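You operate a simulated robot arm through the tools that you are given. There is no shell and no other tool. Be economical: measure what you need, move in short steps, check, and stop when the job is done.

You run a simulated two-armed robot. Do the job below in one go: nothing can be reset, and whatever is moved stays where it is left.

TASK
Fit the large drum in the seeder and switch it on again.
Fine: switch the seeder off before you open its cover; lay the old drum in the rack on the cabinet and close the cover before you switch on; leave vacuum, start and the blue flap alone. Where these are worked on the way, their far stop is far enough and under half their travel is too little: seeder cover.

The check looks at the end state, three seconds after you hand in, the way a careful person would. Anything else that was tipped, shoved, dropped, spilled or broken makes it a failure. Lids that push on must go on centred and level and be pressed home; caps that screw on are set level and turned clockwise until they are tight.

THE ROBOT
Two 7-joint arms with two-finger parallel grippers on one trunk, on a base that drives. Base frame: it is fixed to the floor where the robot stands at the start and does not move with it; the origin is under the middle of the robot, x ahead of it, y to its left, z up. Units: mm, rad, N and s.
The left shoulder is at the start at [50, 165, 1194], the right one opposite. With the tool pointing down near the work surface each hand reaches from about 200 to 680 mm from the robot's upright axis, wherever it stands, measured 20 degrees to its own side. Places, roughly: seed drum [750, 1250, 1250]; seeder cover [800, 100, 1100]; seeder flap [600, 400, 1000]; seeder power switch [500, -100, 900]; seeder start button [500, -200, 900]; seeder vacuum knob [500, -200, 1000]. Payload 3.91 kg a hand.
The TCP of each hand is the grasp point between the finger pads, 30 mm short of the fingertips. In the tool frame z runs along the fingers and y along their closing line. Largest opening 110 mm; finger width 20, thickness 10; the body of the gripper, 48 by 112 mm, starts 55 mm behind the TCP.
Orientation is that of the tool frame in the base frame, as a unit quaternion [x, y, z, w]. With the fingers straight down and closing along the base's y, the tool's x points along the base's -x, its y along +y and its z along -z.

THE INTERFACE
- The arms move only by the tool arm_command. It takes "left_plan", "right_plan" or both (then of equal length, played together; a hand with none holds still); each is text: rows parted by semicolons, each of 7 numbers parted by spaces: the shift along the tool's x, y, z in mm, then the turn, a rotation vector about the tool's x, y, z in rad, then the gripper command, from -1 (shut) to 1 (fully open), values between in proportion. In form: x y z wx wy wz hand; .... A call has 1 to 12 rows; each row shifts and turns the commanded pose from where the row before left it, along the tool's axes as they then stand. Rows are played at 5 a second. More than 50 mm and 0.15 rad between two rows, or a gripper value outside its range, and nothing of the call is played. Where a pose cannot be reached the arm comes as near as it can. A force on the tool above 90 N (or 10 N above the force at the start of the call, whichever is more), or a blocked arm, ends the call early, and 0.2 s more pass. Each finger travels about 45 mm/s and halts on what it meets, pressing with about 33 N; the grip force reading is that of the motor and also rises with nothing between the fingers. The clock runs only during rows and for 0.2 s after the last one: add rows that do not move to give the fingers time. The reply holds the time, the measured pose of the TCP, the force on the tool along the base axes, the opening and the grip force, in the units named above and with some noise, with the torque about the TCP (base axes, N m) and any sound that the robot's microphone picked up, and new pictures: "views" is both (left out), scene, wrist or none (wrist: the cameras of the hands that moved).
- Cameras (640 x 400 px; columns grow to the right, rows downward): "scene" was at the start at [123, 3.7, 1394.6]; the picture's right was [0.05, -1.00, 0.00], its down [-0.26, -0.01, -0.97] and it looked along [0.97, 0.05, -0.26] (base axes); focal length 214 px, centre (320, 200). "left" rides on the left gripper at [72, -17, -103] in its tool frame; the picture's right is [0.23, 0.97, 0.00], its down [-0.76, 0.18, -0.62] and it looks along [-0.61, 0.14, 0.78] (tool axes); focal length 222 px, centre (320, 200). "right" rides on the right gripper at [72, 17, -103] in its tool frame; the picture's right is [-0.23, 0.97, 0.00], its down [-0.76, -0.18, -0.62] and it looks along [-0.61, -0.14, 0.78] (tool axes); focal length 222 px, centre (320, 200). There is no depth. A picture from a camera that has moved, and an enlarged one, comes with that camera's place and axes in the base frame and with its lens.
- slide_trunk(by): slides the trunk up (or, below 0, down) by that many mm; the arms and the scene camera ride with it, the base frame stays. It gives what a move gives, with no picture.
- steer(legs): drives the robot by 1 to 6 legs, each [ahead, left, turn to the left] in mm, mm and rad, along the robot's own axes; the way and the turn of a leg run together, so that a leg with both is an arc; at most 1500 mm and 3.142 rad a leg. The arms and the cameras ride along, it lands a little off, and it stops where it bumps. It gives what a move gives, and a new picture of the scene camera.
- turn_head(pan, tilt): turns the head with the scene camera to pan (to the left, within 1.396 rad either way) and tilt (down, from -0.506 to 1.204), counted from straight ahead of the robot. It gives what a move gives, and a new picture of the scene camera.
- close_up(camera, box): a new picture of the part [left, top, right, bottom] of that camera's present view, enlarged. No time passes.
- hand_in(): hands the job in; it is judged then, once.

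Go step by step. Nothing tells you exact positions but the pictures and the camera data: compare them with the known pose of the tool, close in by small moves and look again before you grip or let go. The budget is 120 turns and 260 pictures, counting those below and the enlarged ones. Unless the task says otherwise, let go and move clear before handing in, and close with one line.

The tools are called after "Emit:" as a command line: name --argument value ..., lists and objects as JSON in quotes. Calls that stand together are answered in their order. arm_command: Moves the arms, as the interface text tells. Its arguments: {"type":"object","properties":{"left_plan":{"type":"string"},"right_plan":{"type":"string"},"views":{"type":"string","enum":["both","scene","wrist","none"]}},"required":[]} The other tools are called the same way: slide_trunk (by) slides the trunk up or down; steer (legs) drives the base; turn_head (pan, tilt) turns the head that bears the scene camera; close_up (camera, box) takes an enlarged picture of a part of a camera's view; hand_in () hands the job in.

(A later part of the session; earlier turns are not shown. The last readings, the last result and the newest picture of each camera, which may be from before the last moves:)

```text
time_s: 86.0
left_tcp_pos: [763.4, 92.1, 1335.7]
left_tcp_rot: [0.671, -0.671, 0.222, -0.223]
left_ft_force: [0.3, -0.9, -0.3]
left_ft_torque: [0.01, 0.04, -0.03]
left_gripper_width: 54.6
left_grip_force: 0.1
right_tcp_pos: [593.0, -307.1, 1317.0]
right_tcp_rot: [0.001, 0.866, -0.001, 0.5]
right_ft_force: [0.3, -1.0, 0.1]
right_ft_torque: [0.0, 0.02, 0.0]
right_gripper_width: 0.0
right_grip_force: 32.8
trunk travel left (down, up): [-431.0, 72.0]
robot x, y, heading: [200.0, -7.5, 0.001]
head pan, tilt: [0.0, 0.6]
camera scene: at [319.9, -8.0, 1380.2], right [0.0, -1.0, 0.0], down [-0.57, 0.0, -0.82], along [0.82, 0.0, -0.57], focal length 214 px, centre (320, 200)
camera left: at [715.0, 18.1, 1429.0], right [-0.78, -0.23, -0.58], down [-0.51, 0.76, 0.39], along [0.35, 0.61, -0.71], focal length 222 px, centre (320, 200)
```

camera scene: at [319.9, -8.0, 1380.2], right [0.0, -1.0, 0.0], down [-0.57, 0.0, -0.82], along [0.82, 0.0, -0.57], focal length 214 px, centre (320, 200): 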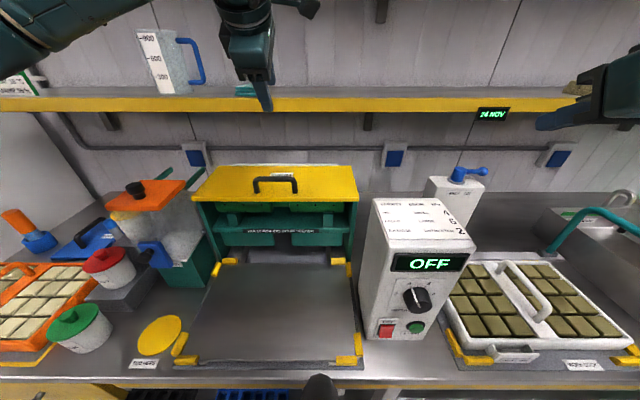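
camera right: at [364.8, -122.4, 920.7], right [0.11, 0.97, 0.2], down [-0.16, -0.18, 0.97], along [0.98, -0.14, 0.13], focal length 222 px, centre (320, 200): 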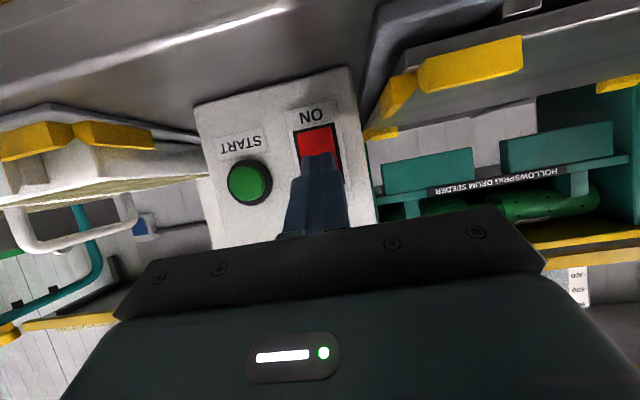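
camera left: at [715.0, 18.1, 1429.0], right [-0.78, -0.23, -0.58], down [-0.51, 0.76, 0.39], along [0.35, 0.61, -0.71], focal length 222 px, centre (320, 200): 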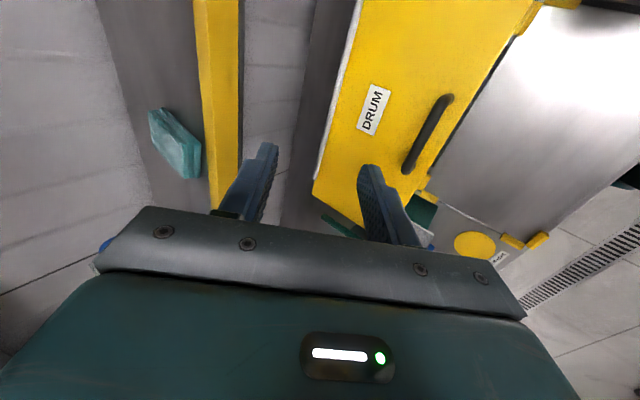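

The cover had only been leaning on my fingers and fell shut again, so it needs to go to its far stop or be held. Plan: lift with the left by the handle to ~50°, then push it fully open from inside with the right hand.

Emit:
steer --legs '[[-50, 0, 0]]'

Emit:
slide_trunk --by -82

Emit:
arm_command --left_plan "0 0 0 0.133 0 0 -0.27;0 0 0 0.133 0 0 -0.27;0 0 0 0.133 0 0 -0.27;0 0 0 0.133 0 0 -0.27;0 0 0 0.133 0 0 -0.27;0 0 0 0.133 0 0 -0.27;0 0 0 0.133 0 0 -0.27;0 0 0 0 0 0 -0.27" --views "wrist"

```text
time_s: 87.0
left_tcp_pos: [711.2, 91.4, 1335.8]
left_tcp_rot: [0.671, -0.671, 0.223, -0.223]
left_ft_force: [-0.4, 0.7, -0.5]
left_ft_torque: [0.0, -0.01, -0.01]
left_gripper_width: 55.1
left_grip_force: 0.1
right_tcp_pos: [538.3, -307.2, 1316.6]
right_tcp_rot: [0.001, 0.865, -0.001, 0.501]
right_ft_force: [-1.3, 1.3, -0.3]
right_ft_torque: [0.01, 0.0, -0.01]
right_gripper_width: 0.0
right_grip_force: 33.2
trunk travel left (down, up): [-431.0, 72.0]
robot x, y, heading: [149.3, -6.8, -0.001]
head pan, tilt: [0.0, 0.6]
camera scene: at [267.3, -8.0, 1380.4], right [0.0, -1.0, 0.0], down [-0.56, 0.0, -0.83], along [0.83, 0.0, -0.56], focal length 214 px, centre (320, 200)
```

scene: 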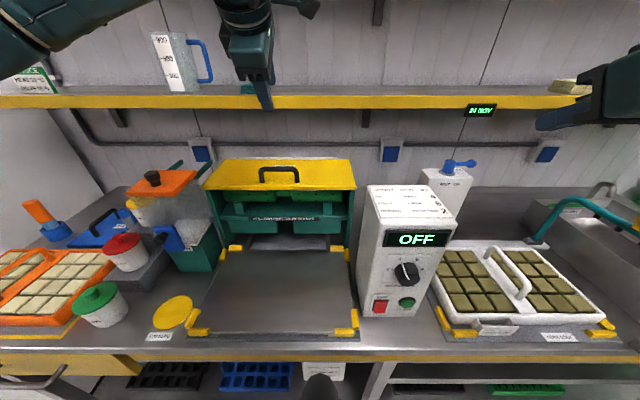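

```text
time_s: 88.1
left_tcp_pos: [711.7, 91.0, 1253.3]
left_tcp_rot: [-0.671, 0.671, -0.223, 0.223]
left_ft_force: [-0.1, 0.0, -0.2]
left_ft_torque: [-0.01, 0.0, 0.04]
left_gripper_width: 55.0
left_grip_force: 0.0
right_tcp_pos: [539.9, -307.0, 1234.3]
right_tcp_rot: [0.002, 0.866, -0.002, 0.499]
right_ft_force: [1.1, 0.0, 0.4]
right_ft_torque: [0.0, 0.01, -0.01]
right_gripper_width: 0.0
right_grip_force: 32.7
trunk travel left (down, up): [-349.0, 154.0]
robot x, y, heading: [148.8, -7.1, 0.001]
head pan, tilt: [0.0, 0.6]
```

```text
time_s: 89.9
left_tcp_pos: [711.5, 91.8, 1253.8]
left_tcp_rot: [-0.5, 0.5, -0.5, 0.501]
left_ft_force: [0.4, -0.9, -1.0]
left_ft_torque: [0.03, 0.02, -0.01]
left_gripper_width: 40.3
left_grip_force: 0.1
right_tcp_pos: [540.7, -306.4, 1235.0]
right_tcp_rot: [0.001, 0.866, -0.001, 0.5]
right_ft_force: [0.0, 0.4, 0.1]
right_ft_torque: [-0.02, -0.02, -0.02]
right_gripper_width: 0.0
right_grip_force: 33.0
trunk travel left (down, up): [-349.0, 154.0]
robot x, y, heading: [149.9, -10.6, 0.006]
head pan, tilt: [0.0, 0.6]
camera left: at [608.6, 18.3, 1270.9], right [0.0, -0.23, -0.97], down [-0.62, 0.76, -0.18], along [0.78, 0.61, -0.14], focal length 222 px, centre (320, 200)
```

left: 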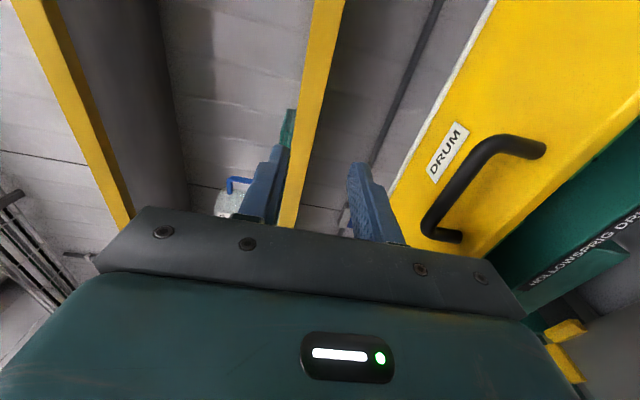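

Now down to the bar's height, in, and grip again.

Emit:
arm_command --left_plan "0 37 0 0 0 0 -0.27;0 37 0 0 0 0 -0.27;0 36 0 0 0 0 -0.27;0 0 13 0 0 0 -0.27;0 0 13 0 0 0 -0.27;0 0 13 0 0 0 -0.27;0 0 0 0 0 0 -1;0 0 0 0 0 0 -1;0 0 0 0 0 0 -1" --views "wrist"

```text
time_s: 91.9
left_tcp_pos: [750.9, 91.3, 1143.7]
left_tcp_rot: [-0.499, 0.5, -0.5, 0.501]
left_ft_force: [3.5, 0.7, 4.1]
left_ft_torque: [0.68, -0.02, -0.11]
left_gripper_width: 12.7
left_grip_force: 44.8
right_tcp_pos: [540.8, -307.3, 1234.9]
right_tcp_rot: [0.002, 0.866, -0.002, 0.501]
right_ft_force: [0.0, 0.0, 0.0]
right_ft_torque: [0.0, -0.02, -0.01]
right_gripper_width: 0.0
right_grip_force: 33.6
trunk travel left (down, up): [-349.0, 154.0]
robot x, y, heading: [150.4, -6.6, 0.006]
head pan, tilt: [0.0, 0.6]
camera left: at [648.6, 17.6, 1161.3], right [0.0, -0.23, -0.97], down [-0.62, 0.76, -0.18], along [0.78, 0.61, -0.14], focal length 222 px, centre (320, 200)
```

left: 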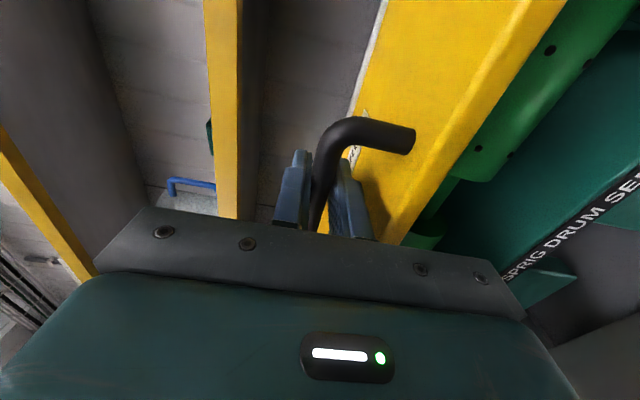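

Emit:
arm_command --left_plan "0 -13.7 4.1 -0.1 0 0 -1;0 -13.7 4.1 -0.1 0 0 -1;0 -13.7 4.1 -0.1 0 0 -1;0 -13.7 4.1 -0.1 0 0 -1;0 -13.7 4.1 -0.1 0 0 -1;0 -13.7 4.1 -0.1 0 0 -1;0 -13.7 4.1 -0.1 0 0 -1;0 -13.7 4.1 -0.1 0 0 -1;0 -13.7 4.1 -0.1 0 0 -1;0 0 0 0 0 0 -1" --right_plan "0 25 0 0 0 0 -1;0 25 0 0 0 0 -1;0 25 0 0 0 0 -1;0 25 0 0 0 0 -1;0 25 0 0 0 0 -1;0 25 0 0 0 0 -1;0 25 0 0 0 0 -1;0 25 0 0 0 0 -1;0 30 0 0 -0.13 0 -1;0 5 0 0 -0.13 0 -1" --views "both"

```text
time_s: 94.1
left_tcp_pos: [828.3, 91.2, 1242.6]
left_tcp_rot: [-0.667, 0.668, -0.233, 0.233]
left_ft_force: [-6.8, 1.8, 11.7]
left_ft_torque: [0.38, -0.09, -0.63]
left_gripper_width: 12.5
left_grip_force: 45.3
right_tcp_pos: [540.6, -71.5, 1235.4]
right_tcp_rot: [0.001, 0.792, -0.002, 0.61]
right_ft_force: [-0.2, -0.2, 0.0]
right_ft_torque: [0.01, 0.0, -0.01]
right_gripper_width: 0.0
right_grip_force: 32.9
trunk travel left (down, up): [-349.0, 154.0]
robot x, y, heading: [154.1, -7.7, 0.008]
head pan, tilt: [0.0, 0.6]
camera scene: at [266.1, -8.0, 1298.7], right [0.0, -1.0, 0.0], down [-0.56, 0.0, -0.83], along [0.83, 0.0, -0.56], focal length 214 px, centre (320, 200)
camera right: at [423.0, -53.8, 1192.1], right [0.06, 0.97, 0.22], down [-0.41, -0.18, 0.9], along [0.91, -0.14, 0.39], focal length 222 px, centre (320, 200)
camera left: at [777.0, 17.2, 1334.1], right [-0.76, -0.23, -0.61], down [-0.53, 0.76, 0.38], along [0.38, 0.61, -0.7], focal length 222 px, centre (320, 200)
```

scene: 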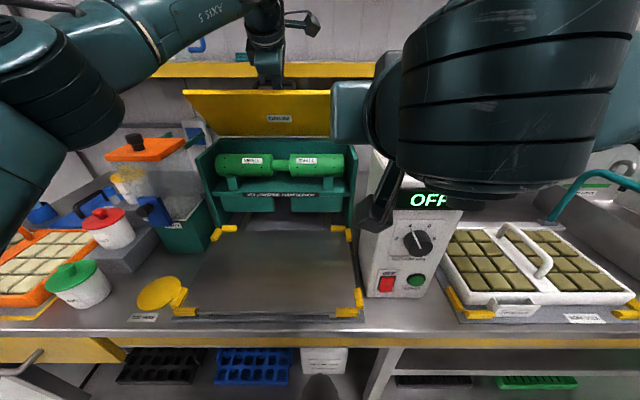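
right: 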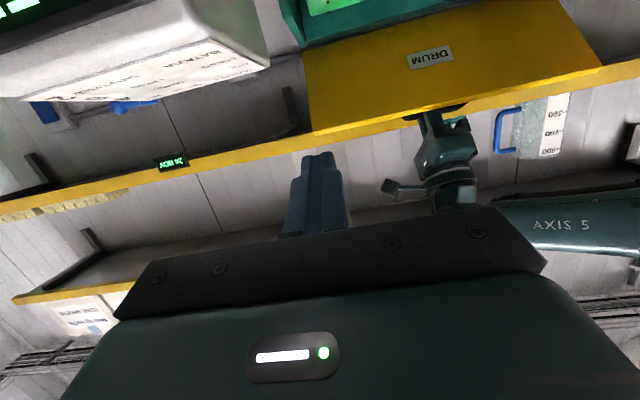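
left: 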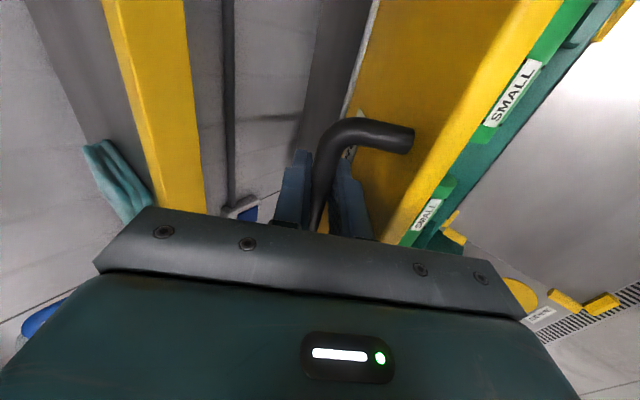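

I bring the right hand's closed fingertips under the raised cover on the right side.

Emit:
arm_command --right_plan "14 0 4 0 0 0 -1;15 0 4 0 0 0 -1;-10.2 0 38.7 0 0 0 -1;-10.2 0 38.7 0 0 0 -1;-10.2 0 38.7 0 0 0 -1;-10.2 0 38.7 0 0 0 -1;-10.2 0 38.7 0 0 0 -1;0 0 0 0 0 0 -1" --views "both"

```text
time_s: 95.9
left_tcp_pos: [828.2, 90.3, 1242.1]
left_tcp_rot: [-0.667, 0.668, -0.234, 0.233]
left_ft_force: [-9.9, 1.8, 14.3]
left_ft_torque: [0.43, 0.0, -0.62]
left_gripper_width: 12.5
left_grip_force: 45.1
right_tcp_pos: [739.8, -72.6, 1207.5]
right_tcp_rot: [0.0, 0.793, -0.001, 0.609]
right_ft_force: [0.2, 0.0, 0.5]
right_ft_torque: [-0.02, 0.0, -0.03]
right_gripper_width: 0.1
right_grip_force: 33.0
trunk travel left (down, up): [-349.0, 154.0]
robot x, y, heading: [149.8, -8.6, 0.005]
head pan, tilt: [0.0, 0.6]
camera scene: at [265.5, -8.0, 1298.7], right [0.0, -1.0, 0.0], down [-0.56, 0.0, -0.83], along [0.83, 0.0, -0.56], focal length 214 px, centre (320, 200)
camera right: at [622.3, -53.8, 1163.6], right [0.06, 0.97, 0.22], down [-0.41, -0.17, 0.9], along [0.91, -0.14, 0.39], focal length 222 px, centre (320, 200)
```

scene: 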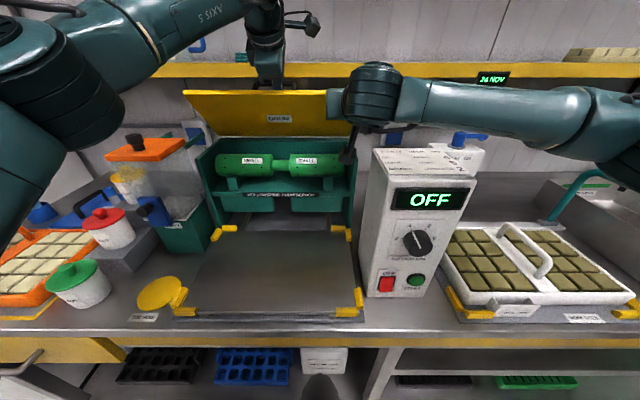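
right: 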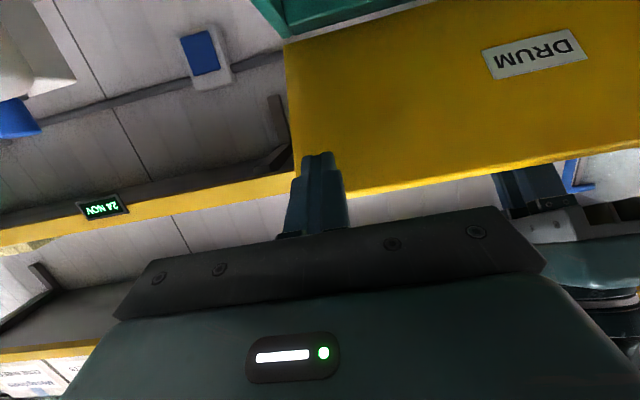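

Emit:
arm_command --right_plan "-2.5 6 9.7 0 0 0 -1;-2.5 6 9.7 0 0 0 -1;-2.5 0 9.7 0 0 0 -1;-1.3 0 4.8 0 0 0 -1;-1.3 0 4.8 0 0 0 -1;0 0 0 0 0 0 -1" --views "wrist"

```text
time_s: 97.2
left_tcp_pos: [832.1, 90.6, 1243.4]
left_tcp_rot: [-0.665, 0.666, -0.239, 0.24]
left_ft_force: [-4.7, -1.7, 6.9]
left_ft_torque: [0.87, -0.09, -0.42]
left_gripper_width: 12.6
left_grip_force: 44.7
right_tcp_pos: [775.2, -55.5, 1197.7]
right_tcp_rot: [-0.006, 0.798, 0.002, 0.602]
right_ft_force: [-0.4, -0.1, 0.1]
right_ft_torque: [0.03, 0.0, 0.02]
right_gripper_width: 0.1
right_grip_force: 32.9
trunk travel left (down, up): [-349.0, 154.0]
robot x, y, heading: [151.3, -8.7, 0.002]
head pan, tilt: [0.0, 0.6]
stopped in row 6 (right hand): the force on the tool passed its limit at 94 N (the readings are from after the stop); the commanded pose is now the measured one
camera right: at [655.7, -39.5, 1157.3], right [0.05, 0.98, 0.21], down [-0.39, -0.18, 0.9], along [0.92, -0.13, 0.37], focal length 222 px, centre (320, 200)
```

right: 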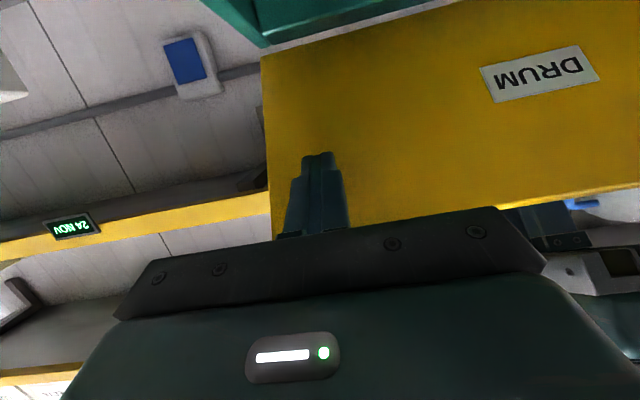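

The right fingertips touch the cover's inner face. I release the handle with the left and back off along its fingers.

Emit:
arm_command --left_plan "0 0 0 0 0 0 -0.27;0 0 0 0 0 0 -0.27;0 0 0 0 0 0 -0.27;0 0 -15 0 0 0 -0.27;0 0 -20 0 0 0 -0.27;0 0 -25 0 0 0 -0.27;0 0 -30 0 0 0 -0.27;0 0 0 0 0 0 -0.27" --views "both"

```text
time_s: 99.0
left_tcp_pos: [777.1, 91.9, 1311.3]
left_tcp_rot: [0.667, -0.665, 0.237, -0.237]
left_ft_force: [-0.1, 0.1, 0.0]
left_ft_torque: [-0.03, -0.01, -0.01]
left_gripper_width: 40.5
left_grip_force: 0.1
right_tcp_pos: [776.2, -55.6, 1198.3]
right_tcp_rot: [-0.006, 0.799, 0.001, 0.601]
right_ft_force: [-2.6, 0.2, -0.4]
right_ft_torque: [0.02, 0.03, 0.0]
right_gripper_width: 0.0
right_grip_force: 33.2
trunk travel left (down, up): [-349.0, 154.0]
robot x, y, heading: [148.4, -10.6, 0.004]
head pan, tilt: [0.0, 0.6]
camera scene: at [268.2, -8.3, 1298.3], right [0.0, -1.0, 0.0], down [-0.56, 0.0, -0.83], along [0.83, 0.0, -0.56], focal length 214 px, centre (320, 200)
camera left: at [724.2, 19.4, 1402.3], right [-0.75, -0.23, -0.62], down [-0.53, 0.76, 0.37], along [0.38, 0.61, -0.7], focal length 222 px, centre (320, 200)
```

scene: 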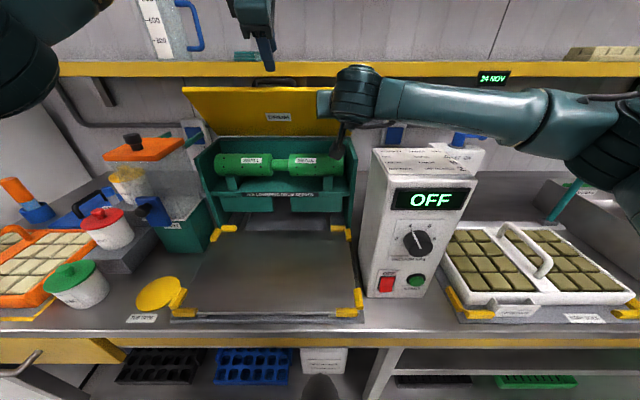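
left: 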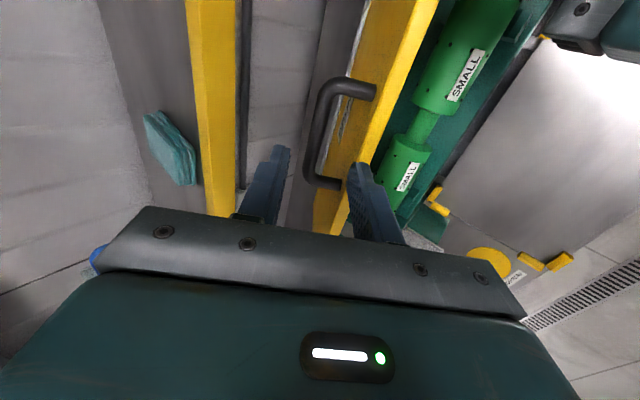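

The right hand carries the cover easily (it's light). I push it on toward its far stop along an arc.

Emit:
arm_command --right_plan "-13.7 0 9.6 0 0 0 -1;-13.7 0 9.6 0 0 0 -1;-9.8 0 12.3 0 0 0 -1;-9.8 0 12.3 0 0 0 -1;-4 0 9.2 0 0 0 -1;-4 0 9.2 0 0 0 -1;0 0 0 0 0 0 -1" --views "both"

```text
time_s: 100.6
left_tcp_pos: [776.9, 92.5, 1310.0]
left_tcp_rot: [0.667, -0.665, 0.238, -0.237]
left_ft_force: [-0.5, -0.1, 0.3]
left_ft_torque: [-0.01, 0.0, 0.02]
left_gripper_width: 40.2
left_grip_force: 0.1
right_tcp_pos: [852.2, -54.7, 1231.5]
right_tcp_rot: [-0.006, 0.799, 0.001, 0.601]
right_ft_force: [0.1, -0.3, -0.7]
right_ft_torque: [-0.03, -0.01, -0.01]
right_gripper_width: 0.0
right_grip_force: 32.8
trunk travel left (down, up): [-349.0, 154.0]
robot x, y, heading: [153.9, -10.7, 0.005]
head pan, tilt: [0.0, 0.6]
camera scene: at [268.4, -8.3, 1298.3], right [0.0, -1.0, 0.0], down [-0.56, 0.0, -0.83], along [0.83, 0.0, -0.56], focal length 214 px, centre (320, 200)
camera right: at [733.3, -37.9, 1191.1], right [0.05, 0.98, 0.21], down [-0.39, -0.18, 0.91], along [0.92, -0.13, 0.37], focal length 222 px, centre (320, 200)
```

scene: 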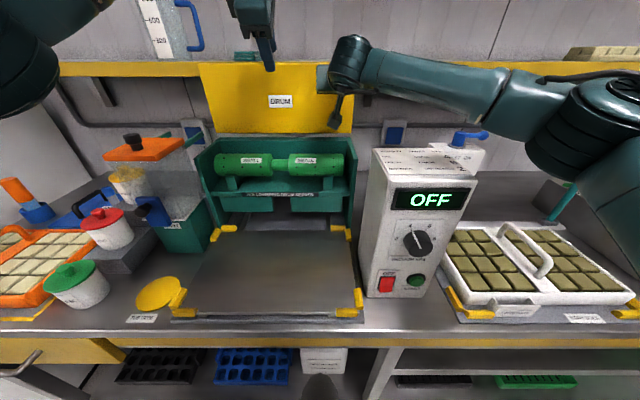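
right: 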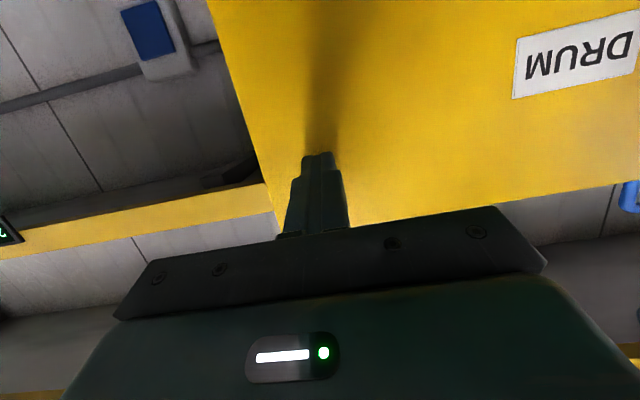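

The load has vanished, so it may be past balance. I push a little further to find the stop.

Emit:
arm_command --right_plan "-2.5 0 9.6 0 0 0 -1;-2.5 0 9.6 0 0 0 -1;-2.5 0 9.6 0 0 0 -1;0 0 0 0 0 0 -1" --views "both"

```text
time_s: 101.6
left_tcp_pos: [771.8, 91.3, 1315.1]
left_tcp_rot: [0.667, -0.664, 0.239, -0.239]
left_ft_force: [-0.8, 0.2, 0.1]
left_ft_torque: [-0.04, 0.0, -0.01]
left_gripper_width: 40.2
left_grip_force: 0.0
right_tcp_pos: [874.7, -55.0, 1232.8]
right_tcp_rot: [-0.006, 0.799, 0.002, 0.601]
right_ft_force: [-39.5, -8.4, -11.4]
right_ft_torque: [0.13, 0.32, -0.32]
right_gripper_width: 0.1
right_grip_force: 32.6
trunk travel left (down, up): [-349.0, 154.0]
robot x, y, heading: [149.3, -3.3, 0.0]
head pan, tilt: [0.0, 0.6]
camera scene: at [263.1, -9.8, 1298.7], right [0.0, -1.0, 0.0], down [-0.56, 0.0, -0.83], along [0.83, 0.0, -0.56], focal length 214 px, centre (320, 200)
camera right: at [756.1, -38.0, 1191.5], right [0.05, 0.98, 0.21], down [-0.38, -0.18, 0.91], along [0.92, -0.13, 0.37], focal length 222 px, centre (320, 200)
```

scene: 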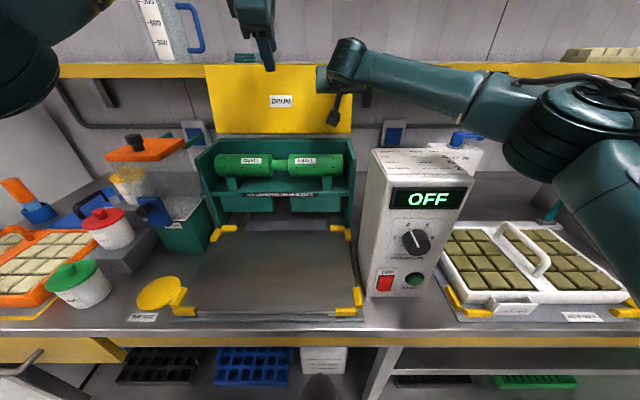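
right: 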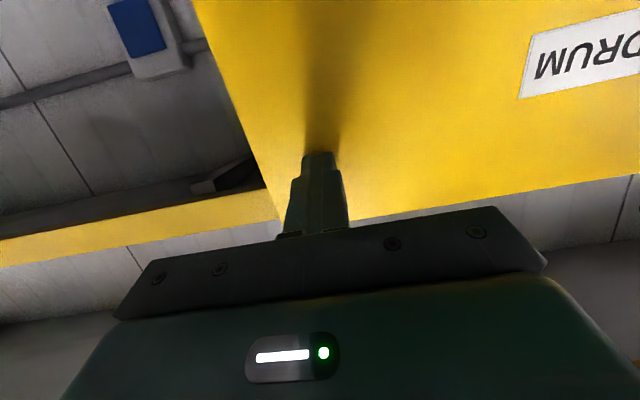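

It's against its stop. I draw the right hand back and see if the cover stays.

Emit:
arm_command --right_plan "2.5 0 -9.6 0 0 0 -1;2.5 0 -9.6 0 0 0 -1;2.5 0 -9.6 0 0 0 -1;2.5 0 -9.6 0 0 0 -1;5 0 -19 0 0 0 -1;0 0 0 0 0 0 -1;0 0 0 0 0 0 -1" --views "both"

```text
time_s: 103.2
left_tcp_pos: [776.7, 93.2, 1309.6]
left_tcp_rot: [0.667, -0.664, 0.239, -0.238]
left_ft_force: [0.5, -0.8, -0.7]
left_ft_torque: [0.0, 0.0, -0.02]
left_gripper_width: 40.4
left_grip_force: 0.0
right_tcp_pos: [823.1, -54.9, 1233.6]
right_tcp_rot: [-0.006, 0.799, 0.001, 0.601]
right_ft_force: [0.2, 0.3, -0.1]
right_ft_torque: [0.0, 0.02, -0.02]
right_gripper_width: 0.0
right_grip_force: 33.3
trunk travel left (down, up): [-349.0, 154.0]
robot x, y, heading: [149.0, -9.9, 0.003]
head pan, tilt: [0.0, 0.6]
camera scene: at [268.3, -8.3, 1298.3], right [0.0, -1.0, 0.0], down [-0.56, 0.0, -0.83], along [0.83, 0.0, -0.56], focal length 214 px, centre (320, 200)
camera right: at [702.6, -37.6, 1192.6], right [0.05, 0.98, 0.21], down [-0.39, -0.18, 0.91], along [0.92, -0.13, 0.37], focal length 222 px, centre (320, 200)
```

scene: 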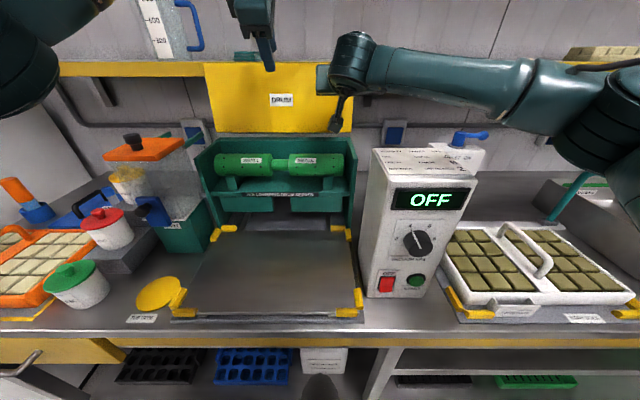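
right: 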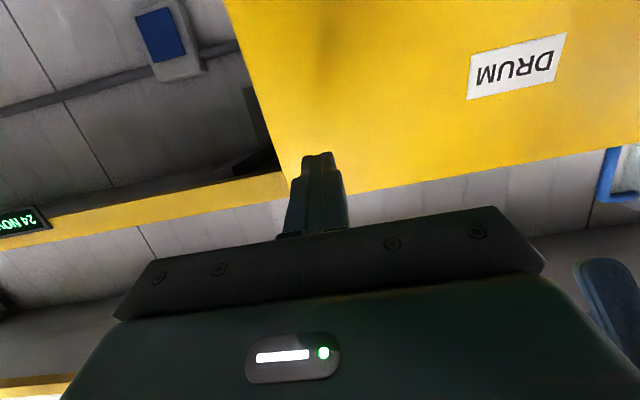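

The cover stays open at its stop. I withdraw the right hand and turn the left hand to point down above the old drum.

Emit:
arm_command --right_plan "11 0 -38.4 0 0 0 -1;11 0 -38.4 0 0 0 -1;11 0 -38.4 0 0 0 -1;11 0 -38.4 0 0 0 -1;11 0 -38.4 0 0 0 -1;11 0 -38.4 0 0 0 -1;0 -40 0 0 0 0 -1;0 -40 0 0 0 0 -1;0 -40 0 0 0 0 -1;0 -40 0 0 0 0 -1;0 -40 0 0 0 0 -1;0 -30 0 0 0 0 -1" --left_plan "0 0 0 -0.1 0 0 0.2;0 0 0 -0.1 0 0 0.2;0 0 0 -0.1 0 0 0.2;0 0 0 -0.1 0 0 0.2;0 0 0 -0.1 0 0 0.2;0 0 0 -0.1 0 0 0.2;0 0 0 -0.088 0 0 0.2;0 0 0 0 0 0 0.2;0 0 20 0 0 0 0.2;0 0 20 0 0 0 0.2;0 0 20 0 0 0 0.2;0 0 0 0 0 0 0.2" --views "both"

```text
time_s: 105.8
left_tcp_pos: [701.4, 102.2, 1199.9]
left_tcp_rot: [0.708, -0.706, 0.0, 0.001]
left_ft_force: [0.2, 0.7, 0.0]
left_ft_torque: [0.02, -0.03, -0.01]
left_gripper_width: 65.9
left_grip_force: 0.1
left hand out of reach, approached as far as the arm can: row 2, 3, 4, 5, 6, 7
right_tcp_pos: [585.1, -290.0, 1233.5]
right_tcp_rot: [-0.006, 0.799, 0.001, 0.602]
right_ft_force: [0.1, 0.0, -0.4]
right_ft_torque: [-0.03, -0.01, 0.01]
right_gripper_width: 0.0
right_grip_force: 32.6
trunk travel left (down, up): [-349.0, 154.0]
robot x, y, heading: [147.5, -12.2, 0.0]
head pan, tilt: [0.0, 0.6]
camera scene: at [268.0, -8.7, 1298.4], right [0.0, -1.0, 0.0], down [-0.56, 0.0, -0.83], along [0.83, 0.0, -0.56], focal length 214 px, centre (320, 200)
camera right: at [465.7, -272.5, 1193.7], right [0.05, 0.98, 0.21], down [-0.39, -0.18, 0.91], along [0.92, -0.13, 0.37], focal length 222 px, centre (320, 200)
camera left: at [719.4, 29.2, 1304.3], right [-0.97, -0.23, 0.0], down [-0.18, 0.76, 0.62], along [-0.15, 0.6, -0.78], focal length 222 px, centre (320, 200)
```

scene: 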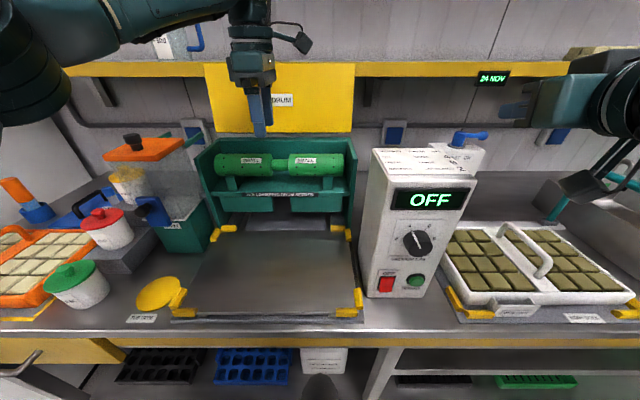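
right: 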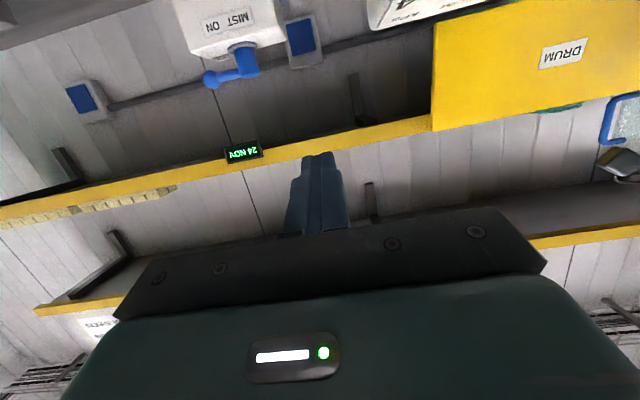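
left: 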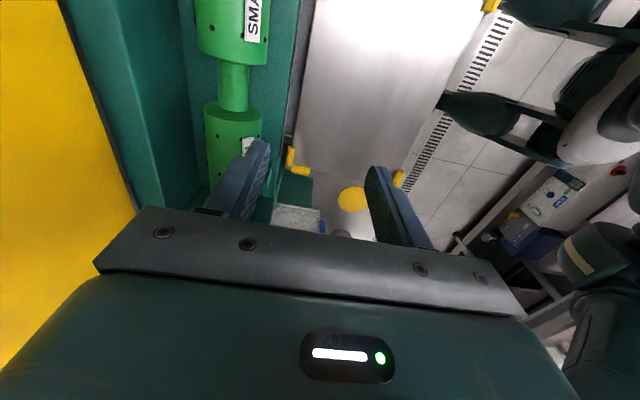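

The neck of the SMALL drum is at about [787, 93]. I drive ahead a bit and raise the trunk for reach.

Emit:
steer --legs '[[60, 0, 0]]'

Emit:
slide_trunk --by 60

Emit:
arm_command --left_plan "4 -10 25 0 0 0 0.2;5 -12 25 0 0 0 0.2;0 0 25 0 0 0 0.2;0 0 25 0 0 0 0.2;0 0 0 0 0 0 0.2" --views "both"

```text
time_s: 106.7
left_tcp_pos: [763.0, 103.6, 1200.7]
left_tcp_rot: [0.708, -0.706, 0.0, 0.001]
left_ft_force: [0.8, 0.5, -0.9]
left_ft_torque: [0.0, 0.04, 0.03]
left_gripper_width: 66.1
left_grip_force: 0.0
right_tcp_pos: [645.4, -286.6, 1234.6]
right_tcp_rot: [-0.006, 0.8, 0.002, 0.6]
right_ft_force: [0.3, 0.0, 0.2]
right_ft_torque: [0.03, 0.0, -0.02]
right_gripper_width: 0.3
right_grip_force: 32.9
trunk travel left (down, up): [-349.0, 154.0]
robot x, y, heading: [208.1, -10.5, 0.003]
head pan, tilt: [0.0, 0.6]
camera scene: at [329.4, -8.3, 1298.1], right [0.0, -1.0, 0.0], down [-0.57, 0.0, -0.82], along [0.82, 0.0, -0.57], focal length 214 px, centre (320, 200)
```

scene: 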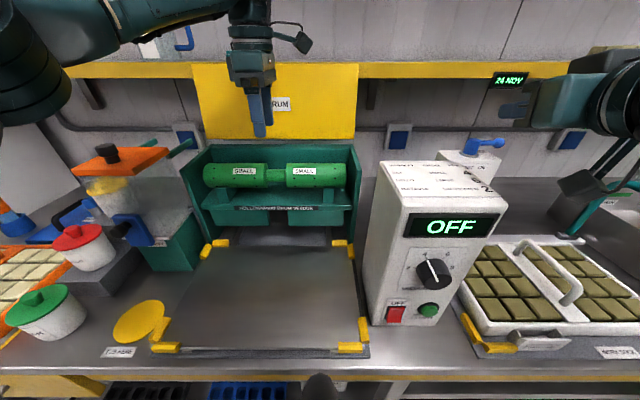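

```text
time_s: 107.7
left_tcp_pos: [762.8, 103.5, 1259.6]
left_tcp_rot: [0.708, -0.706, 0.0, 0.002]
left_ft_force: [0.1, 0.2, -0.1]
left_ft_torque: [0.01, 0.04, -0.03]
left_gripper_width: 65.9
left_grip_force: 0.1
right_tcp_pos: [645.7, -288.6, 1294.2]
right_tcp_rot: [-0.006, 0.799, 0.001, 0.601]
right_ft_force: [-0.2, -1.0, 0.4]
right_ft_torque: [0.05, -0.01, 0.0]
right_gripper_width: 0.0
right_grip_force: 32.9
trunk travel left (down, up): [-409.0, 94.0]
robot x, y, heading: [208.7, -6.2, 0.002]
head pan, tilt: [0.0, 0.6]
```

```text
time_s: 108.9
left_tcp_pos: [784.2, 93.1, 1160.4]
left_tcp_rot: [0.708, -0.706, 0.001, 0.002]
left_ft_force: [0.5, 0.5, 0.2]
left_ft_torque: [0.01, -0.01, -0.02]
left_gripper_width: 66.0
left_grip_force: 0.1
right_tcp_pos: [644.2, -287.5, 1293.8]
right_tcp_rot: [-0.006, 0.799, 0.002, 0.601]
right_ft_force: [0.3, -0.3, 0.0]
right_ft_torque: [-0.01, -0.03, -0.03]
right_gripper_width: 0.1
right_grip_force: 33.3
trunk travel left (down, up): [-409.0, 94.0]
robot x, y, heading: [205.8, -8.8, 0.002]
head pan, tilt: [0.0, 0.6]
camera scene: at [328.1, -8.4, 1358.3], right [0.0, -1.0, 0.0], down [-0.56, 0.0, -0.83], along [0.83, 0.0, -0.56], focal length 214 px, centre (320, 200)
camera left: at [802.4, 20.8, 1265.4], right [-0.97, -0.23, 0.0], down [-0.18, 0.76, 0.62], along [-0.15, 0.6, -0.78], focal length 222 px, centre (320, 200)
```

scene: 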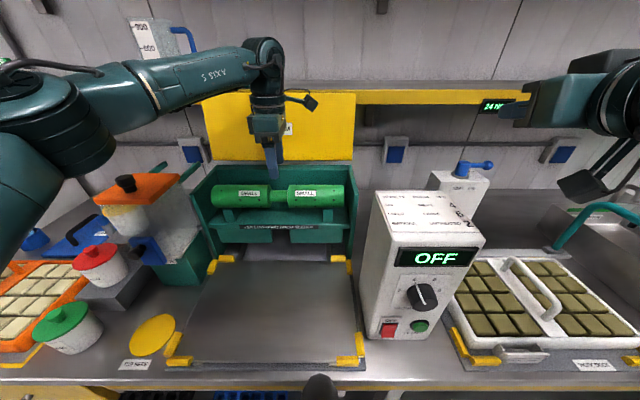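
left: 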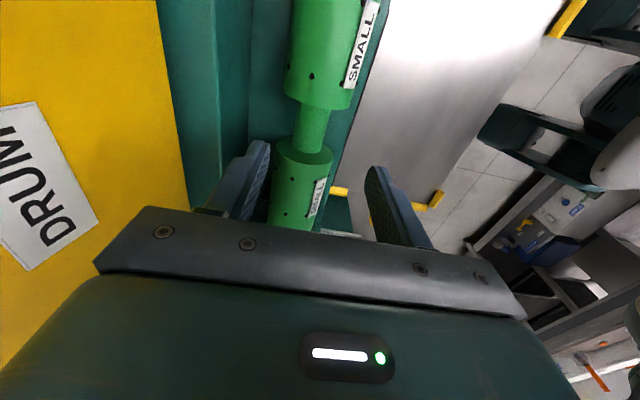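

The neck spans y≈68–115, x≈792, axis z≈1059. I shift 8 mm ahead, descend and grip.

Emit:
arm_command --left_plan "1 -8 0 0 0 0 0.2;0 0 30 0 0 0 0.2;0 0 30 0 0 0 0.2;0 0 25 0 0 0 0.2;0 0 12 0 0 0 0.2;0 0 0 0 0 0 0.2" --views "both"

```text
time_s: 110.3
left_tcp_pos: [791.1, 92.2, 1063.8]
left_tcp_rot: [0.708, -0.706, 0.001, 0.001]
left_ft_force: [-1.1, 0.3, -0.4]
left_ft_torque: [0.0, -0.02, -0.04]
left_gripper_width: 65.9
left_grip_force: 0.0
right_tcp_pos: [644.2, -287.8, 1294.4]
right_tcp_rot: [-0.006, 0.799, 0.001, 0.601]
right_ft_force: [0.7, -0.2, -0.8]
right_ft_torque: [-0.01, -0.02, -0.04]
right_gripper_width: 0.0
right_grip_force: 32.7
trunk travel left (down, up): [-409.0, 94.0]
robot x, y, heading: [209.0, -7.5, -0.003]
head pan, tilt: [0.0, 0.6]
camera scene: at [328.2, -8.3, 1358.3], right [0.0, -1.0, 0.0], down [-0.56, 0.0, -0.83], along [0.83, 0.0, -0.56], focal length 214 px, centre (320, 200)
camera left: at [809.0, 18.4, 1167.7], right [-0.97, -0.23, 0.0], down [-0.18, 0.76, 0.62], along [-0.15, 0.6, -0.78], focal length 222 px, centre (320, 200)
```

scene: 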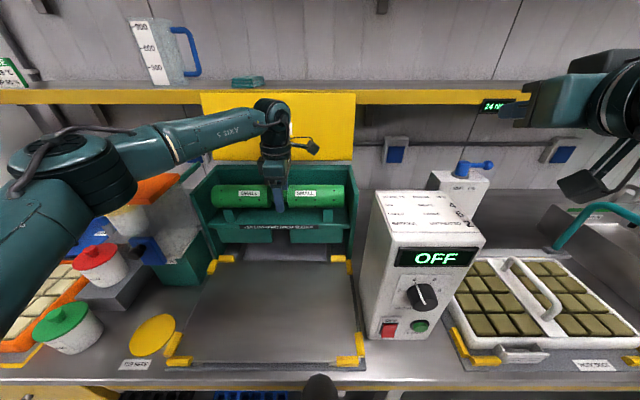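
left: 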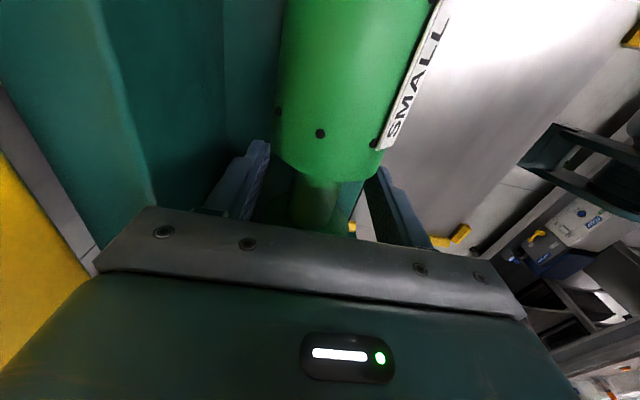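

Emit:
arm_command --left_plan "0 0 0 0 0 0 -1;0 0 0 0 0 0 -1;0 0 0 0 0 0 -1;0 0 0 0 0 0 -1;0 0 0 0 0 0 -1" --views "none"

Emit:
arm_command --left_plan "0 0 -10 0 0 0 -1;0 0 -10 0 0 0 -1;0 0 -10 0 0 0 -1;0 0 -10 0 0 0 -1;0 0 0 0 0 0 -1" --views "both"

```text
time_s: 111.5
left_tcp_pos: [790.8, 90.9, 1064.5]
left_tcp_rot: [0.709, -0.706, 0.0, 0.002]
left_ft_force: [-0.5, 0.1, 0.4]
left_ft_torque: [0.02, 0.02, 0.13]
left_gripper_width: 28.9
left_grip_force: 33.0
right_tcp_pos: [643.6, -288.3, 1293.8]
right_tcp_rot: [-0.007, 0.799, 0.002, 0.601]
right_ft_force: [-0.2, 0.4, 0.0]
right_ft_torque: [-0.02, -0.01, 0.01]
right_gripper_width: 0.0
right_grip_force: 33.2
trunk travel left (down, up): [-409.0, 94.0]
robot x, y, heading: [209.7, -11.5, 0.006]
head pan, tilt: [0.0, 0.6]
```

```text
time_s: 112.7
left_tcp_pos: [791.7, 91.8, 1103.6]
left_tcp_rot: [0.708, -0.706, -0.001, 0.002]
left_ft_force: [0.0, -0.5, -2.9]
left_ft_torque: [-0.03, 0.02, -0.15]
left_gripper_width: 28.9
left_grip_force: 33.4
right_tcp_pos: [645.3, -287.7, 1293.8]
right_tcp_rot: [-0.006, 0.799, 0.002, 0.601]
right_ft_force: [-0.3, 0.4, 0.4]
right_ft_torque: [0.01, 0.01, 0.02]
right_gripper_width: 0.1
right_grip_force: 33.0
trunk travel left (down, up): [-409.0, 94.0]
robot x, y, heading: [206.6, -10.0, 0.002]
head pan, tilt: [0.0, 0.6]
camera scene: at [328.6, -8.2, 1358.2], right [0.0, -1.0, 0.0], down [-0.57, 0.0, -0.82], along [0.82, 0.0, -0.57], focal length 214 px, centre (320, 200)
camera left: at [809.4, 19.1, 1207.4], right [-0.97, -0.23, 0.0], down [-0.18, 0.76, 0.62], along [-0.15, 0.6, -0.78], focal length 222 px, centre (320, 200)
```

scene: 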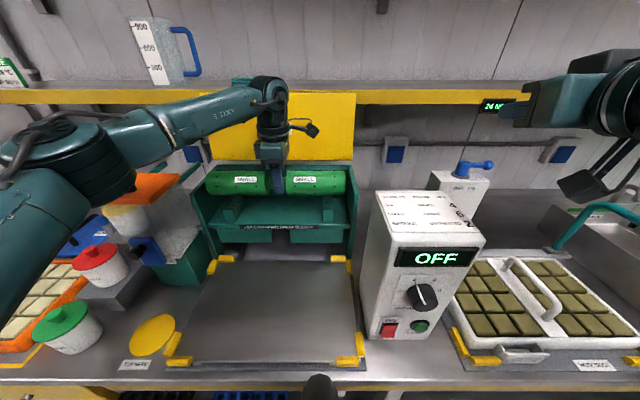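
left: 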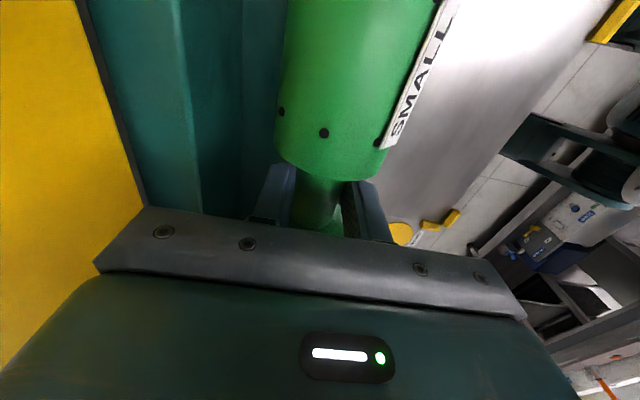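

The drum is out of its seat, light (3 N). I lift it clear, back away, and look at the empty seat.

Emit:
arm_command --left_plan "0 0 -30 0 0 0 -1;0 0 -30 0 0 0 -1;0 0 -30 0 0 0 -1;0 20 -20 0 0 0 -1;0 20 -10 0 0 0 -1;0 0 0 0 0 0 -1" --views "none"

Emit:
steer --legs '[[-260, 0, 0]]'

Emit:
close_up --camera "scene" --box '[200, 80, 380, 220]'

```text
time_s: 114.1
left_tcp_pos: [749.8, 94.2, 1224.9]
left_tcp_rot: [0.708, -0.706, -0.001, 0.002]
left_ft_force: [0.5, 0.7, -3.4]
left_ft_torque: [0.0, 0.01, -0.11]
left_gripper_width: 28.8
left_grip_force: 32.8
right_tcp_pos: [645.3, -288.0, 1295.1]
right_tcp_rot: [-0.007, 0.799, 0.002, 0.601]
right_ft_force: [0.1, -0.8, 0.3]
right_ft_torque: [-0.03, 0.0, -0.01]
right_gripper_width: 0.0
right_grip_force: 32.9
trunk travel left (down, up): [-409.0, 94.0]
robot x, y, heading: [208.5, -9.7, -0.001]
head pan, tilt: [0.0, 0.6]
```

```text
time_s: 116.0
left_tcp_pos: [492.0, 91.4, 1225.3]
left_tcp_rot: [-0.706, 0.709, 0.0, -0.001]
left_ft_force: [-1.2, 0.3, -2.7]
left_ft_torque: [-0.04, 0.01, -0.15]
left_gripper_width: 28.8
left_grip_force: 32.5
right_tcp_pos: [386.5, -290.8, 1293.8]
right_tcp_rot: [-0.003, 0.799, -0.001, 0.601]
right_ft_force: [-0.1, 0.4, 0.6]
right_ft_torque: [-0.01, -0.03, 0.0]
right_gripper_width: 0.0
right_grip_force: 32.8
trunk travel left (down, up): [-409.0, 94.0]
robot x, y, heading: [-45.5, -7.3, -0.0]
head pan, tilt: [0.0, 0.6]
camera scene: at [70.5, -8.4, 1358.3], right [-0.01, -1.0, 0.0], down [-0.56, 0.0, -0.83], along [0.83, -0.01, -0.56], focal length 214 px, centre (320, 200)
```

scene: 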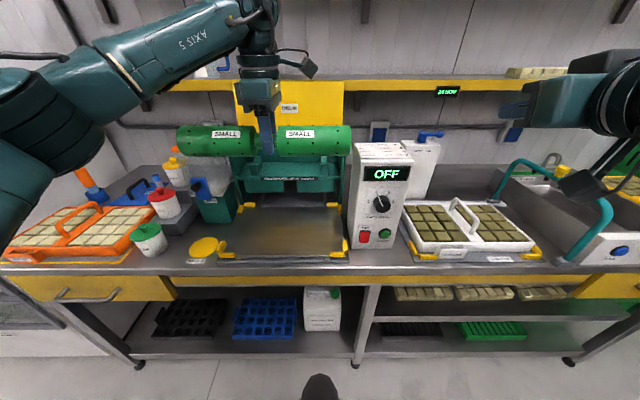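

```text
2.86 times, centred on (290, 150) of scene
camera zoom: at [70.5, -8.4, 1358.3], right [-0.01, -1.0, 0.0], down [-0.56, 0.0, -0.83], along [0.83, -0.01, -0.56], focal length 613 px, centre (406, 343)
```

zoom: 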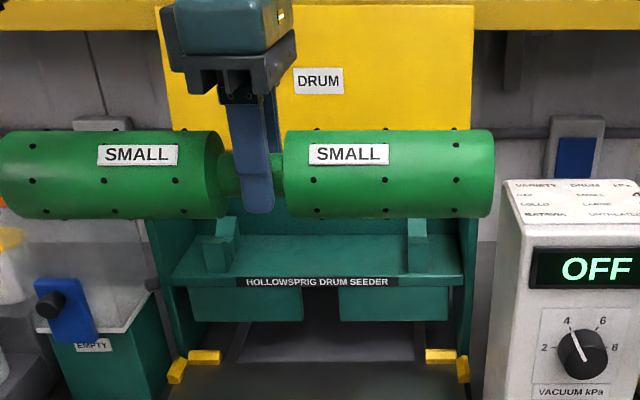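

The seat has two V posts. I raise the trunk and drive left to the cabinet.

Emit:
slide_trunk --by 90

Emit:
steer --legs '[[0, 1200, 0]]'

Emit:
turn_head --pan 0.0 --tilt 0.45

```text
time_s: 117.2
left_tcp_pos: [493.5, 89.9, 1313.6]
left_tcp_rot: [-0.706, 0.709, 0.001, -0.003]
left_ft_force: [0.4, 0.0, -3.9]
left_ft_torque: [-0.01, 0.0, 0.13]
left_gripper_width: 28.8
left_grip_force: 33.1
right_tcp_pos: [385.5, -290.5, 1383.7]
right_tcp_rot: [-0.003, 0.8, -0.001, 0.6]
right_ft_force: [-0.4, 0.6, 0.5]
right_ft_torque: [-0.02, 0.0, 0.02]
right_gripper_width: 0.0
right_grip_force: 32.9
trunk travel left (down, up): [-499.0, 4.0]
robot x, y, heading: [-47.0, -8.0, 0.003]
head pan, tilt: [0.0, 0.6]
```

```text
time_s: 128.0
left_tcp_pos: [514.2, 1271.8, 1314.2]
left_tcp_rot: [-0.699, 0.715, 0.0, -0.002]
left_ft_force: [0.3, -0.1, -3.4]
left_ft_torque: [-0.03, 0.01, 0.0]
left_gripper_width: 27.9
left_grip_force: 32.7
right_tcp_pos: [398.5, 893.9, 1384.8]
right_tcp_rot: [0.004, 0.799, -0.006, 0.602]
right_ft_force: [-0.1, 0.3, 0.2]
right_ft_torque: [0.04, 0.02, -0.02]
right_gripper_width: 0.0
right_grip_force: 33.0
trunk travel left (down, up): [-499.0, 4.0]
robot x, y, heading: [-26.7, 1185.3, -0.028]
head pan, tilt: [0.0, 0.6]
camera scene: at [90.4, 1181.5, 1448.2], right [-0.03, -1.0, 0.0], down [-0.56, 0.01, -0.82], along [0.82, -0.02, -0.57], focal length 214 px, centre (320, 200)
```

scene: 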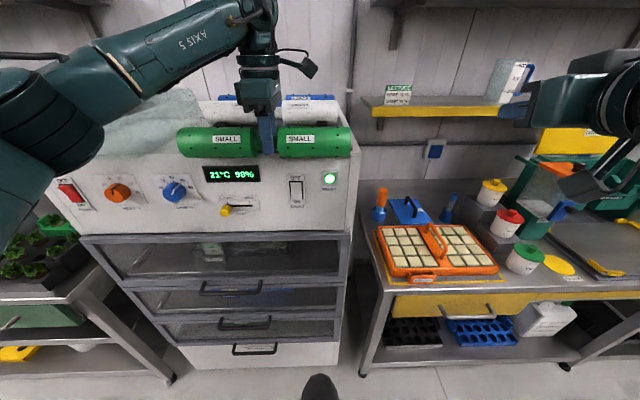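

```text
time_s: 128.7
left_tcp_pos: [514.5, 1271.8, 1313.8]
left_tcp_rot: [-0.699, 0.715, 0.0, -0.001]
left_ft_force: [0.2, 0.2, -3.4]
left_ft_torque: [-0.04, -0.03, -0.04]
left_gripper_width: 28.1
left_grip_force: 32.6
right_tcp_pos: [398.5, 892.3, 1383.6]
right_tcp_rot: [0.004, 0.799, -0.006, 0.602]
right_ft_force: [-0.4, 0.1, 0.1]
right_ft_torque: [0.0, -0.01, 0.0]
right_gripper_width: 0.2
right_grip_force: 32.6
trunk travel left (down, up): [-499.0, 4.0]
robot x, y, heading: [-29.7, 1184.0, -0.024]
head pan, tilt: [0.0, 0.45]
camera scene: at [94.0, 1181.4, 1461.7], right [-0.03, -1.0, 0.0], down [-0.44, 0.01, -0.9], along [0.9, -0.02, -0.44], focal length 214 px, centre (320, 200)
```

scene: 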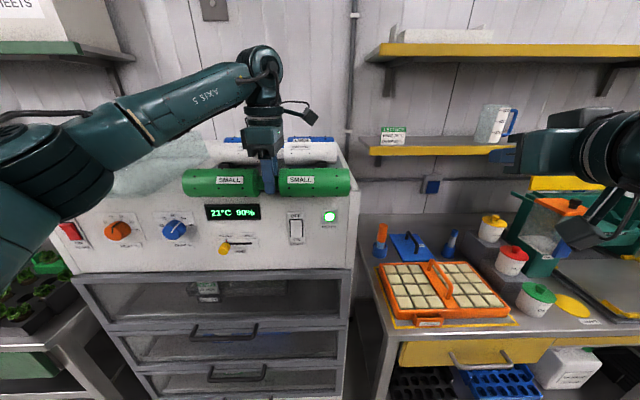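

I straighten the heading, lift the drum with the arm, and close in for a view of the empty front notch.

Emit:
arm_command --left_plan "0 15 -25 0 0 0 -1;0 15 -25 0 0 0 -1;0 15 -25 0 0 0 -1;0 15 -25 0 0 0 -1;0 0 -15 0 0 0 -1;0 0 0 0 0 0 -1" --views "none"

Emit:
steer --legs '[[50, 5, 0.024]]'

Emit:
close_up --camera "left" --box '[0, 0, 640, 230]'

```text
time_s: 130.1
left_tcp_pos: [456.3, 1271.7, 1428.3]
left_tcp_rot: [-0.699, 0.715, 0.0, -0.002]
left_ft_force: [0.1, -0.1, -2.8]
left_ft_torque: [-0.04, -0.03, 0.0]
left_gripper_width: 28.3
left_grip_force: 32.8
right_tcp_pos: [399.7, 892.5, 1383.5]
right_tcp_rot: [0.005, 0.799, -0.007, 0.601]
right_ft_force: [-0.4, 0.3, 0.0]
right_ft_torque: [0.01, -0.01, -0.01]
right_gripper_width: 0.3
right_grip_force: 33.2
trunk travel left (down, up): [-499.0, 4.0]
robot x, y, heading: [-26.1, 1185.4, -0.026]
head pan, tilt: [0.0, 0.45]
```

```text
time_s: 131.0
left_tcp_pos: [503.3, 1287.5, 1427.5]
left_tcp_rot: [0.708, -0.707, -0.001, 0.002]
left_ft_force: [0.0, -0.3, -3.5]
left_ft_torque: [-0.03, 0.01, 0.0]
left_gripper_width: 28.2
left_grip_force: 33.4
right_tcp_pos: [456.3, 908.3, 1384.2]
right_tcp_rot: [-0.004, 0.8, 0.0, 0.601]
right_ft_force: [0.3, 0.7, -0.1]
right_ft_torque: [-0.01, 0.03, 0.01]
right_gripper_width: 0.0
right_grip_force: 32.9
trunk travel left (down, up): [-499.0, 4.0]
robot x, y, heading: [22.5, 1187.7, 0.0]
head pan, tilt: [0.0, 0.45]
camera scene: at [145.0, 1188.8, 1461.7], right [0.0, -1.0, 0.0], down [-0.44, 0.0, -0.9], along [0.9, 0.0, -0.44], focal length 214 px, centre (320, 200)
```

scene: 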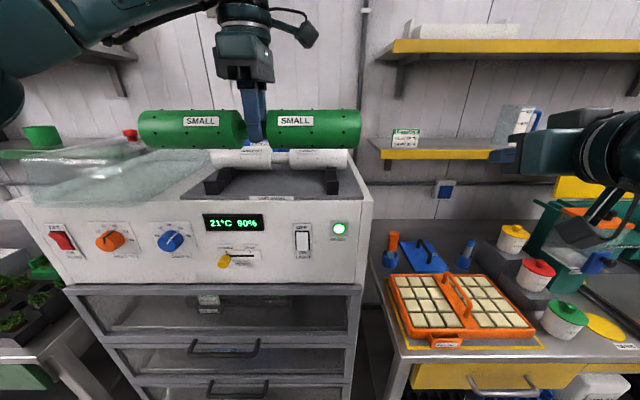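

```text
1.00 times, centred on (320, 115) of left (not enlarged: the box is as wide or as high as the picture)
camera zoom: at [521.3, 1215.0, 1531.7], right [-0.97, -0.23, 0.0], down [-0.18, 0.76, 0.62], along [-0.14, 0.61, -0.78], focal length 222 px, centre (320, 285)
```

zoom: 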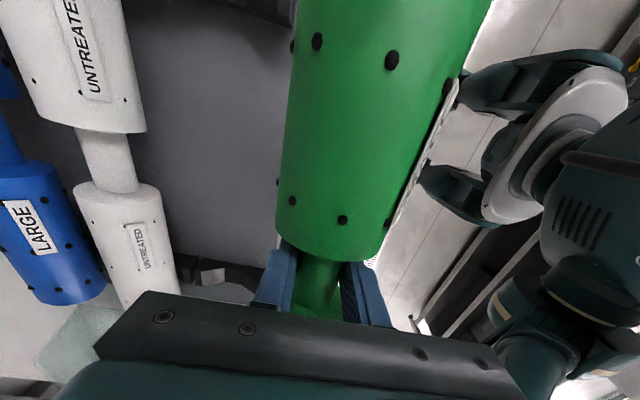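

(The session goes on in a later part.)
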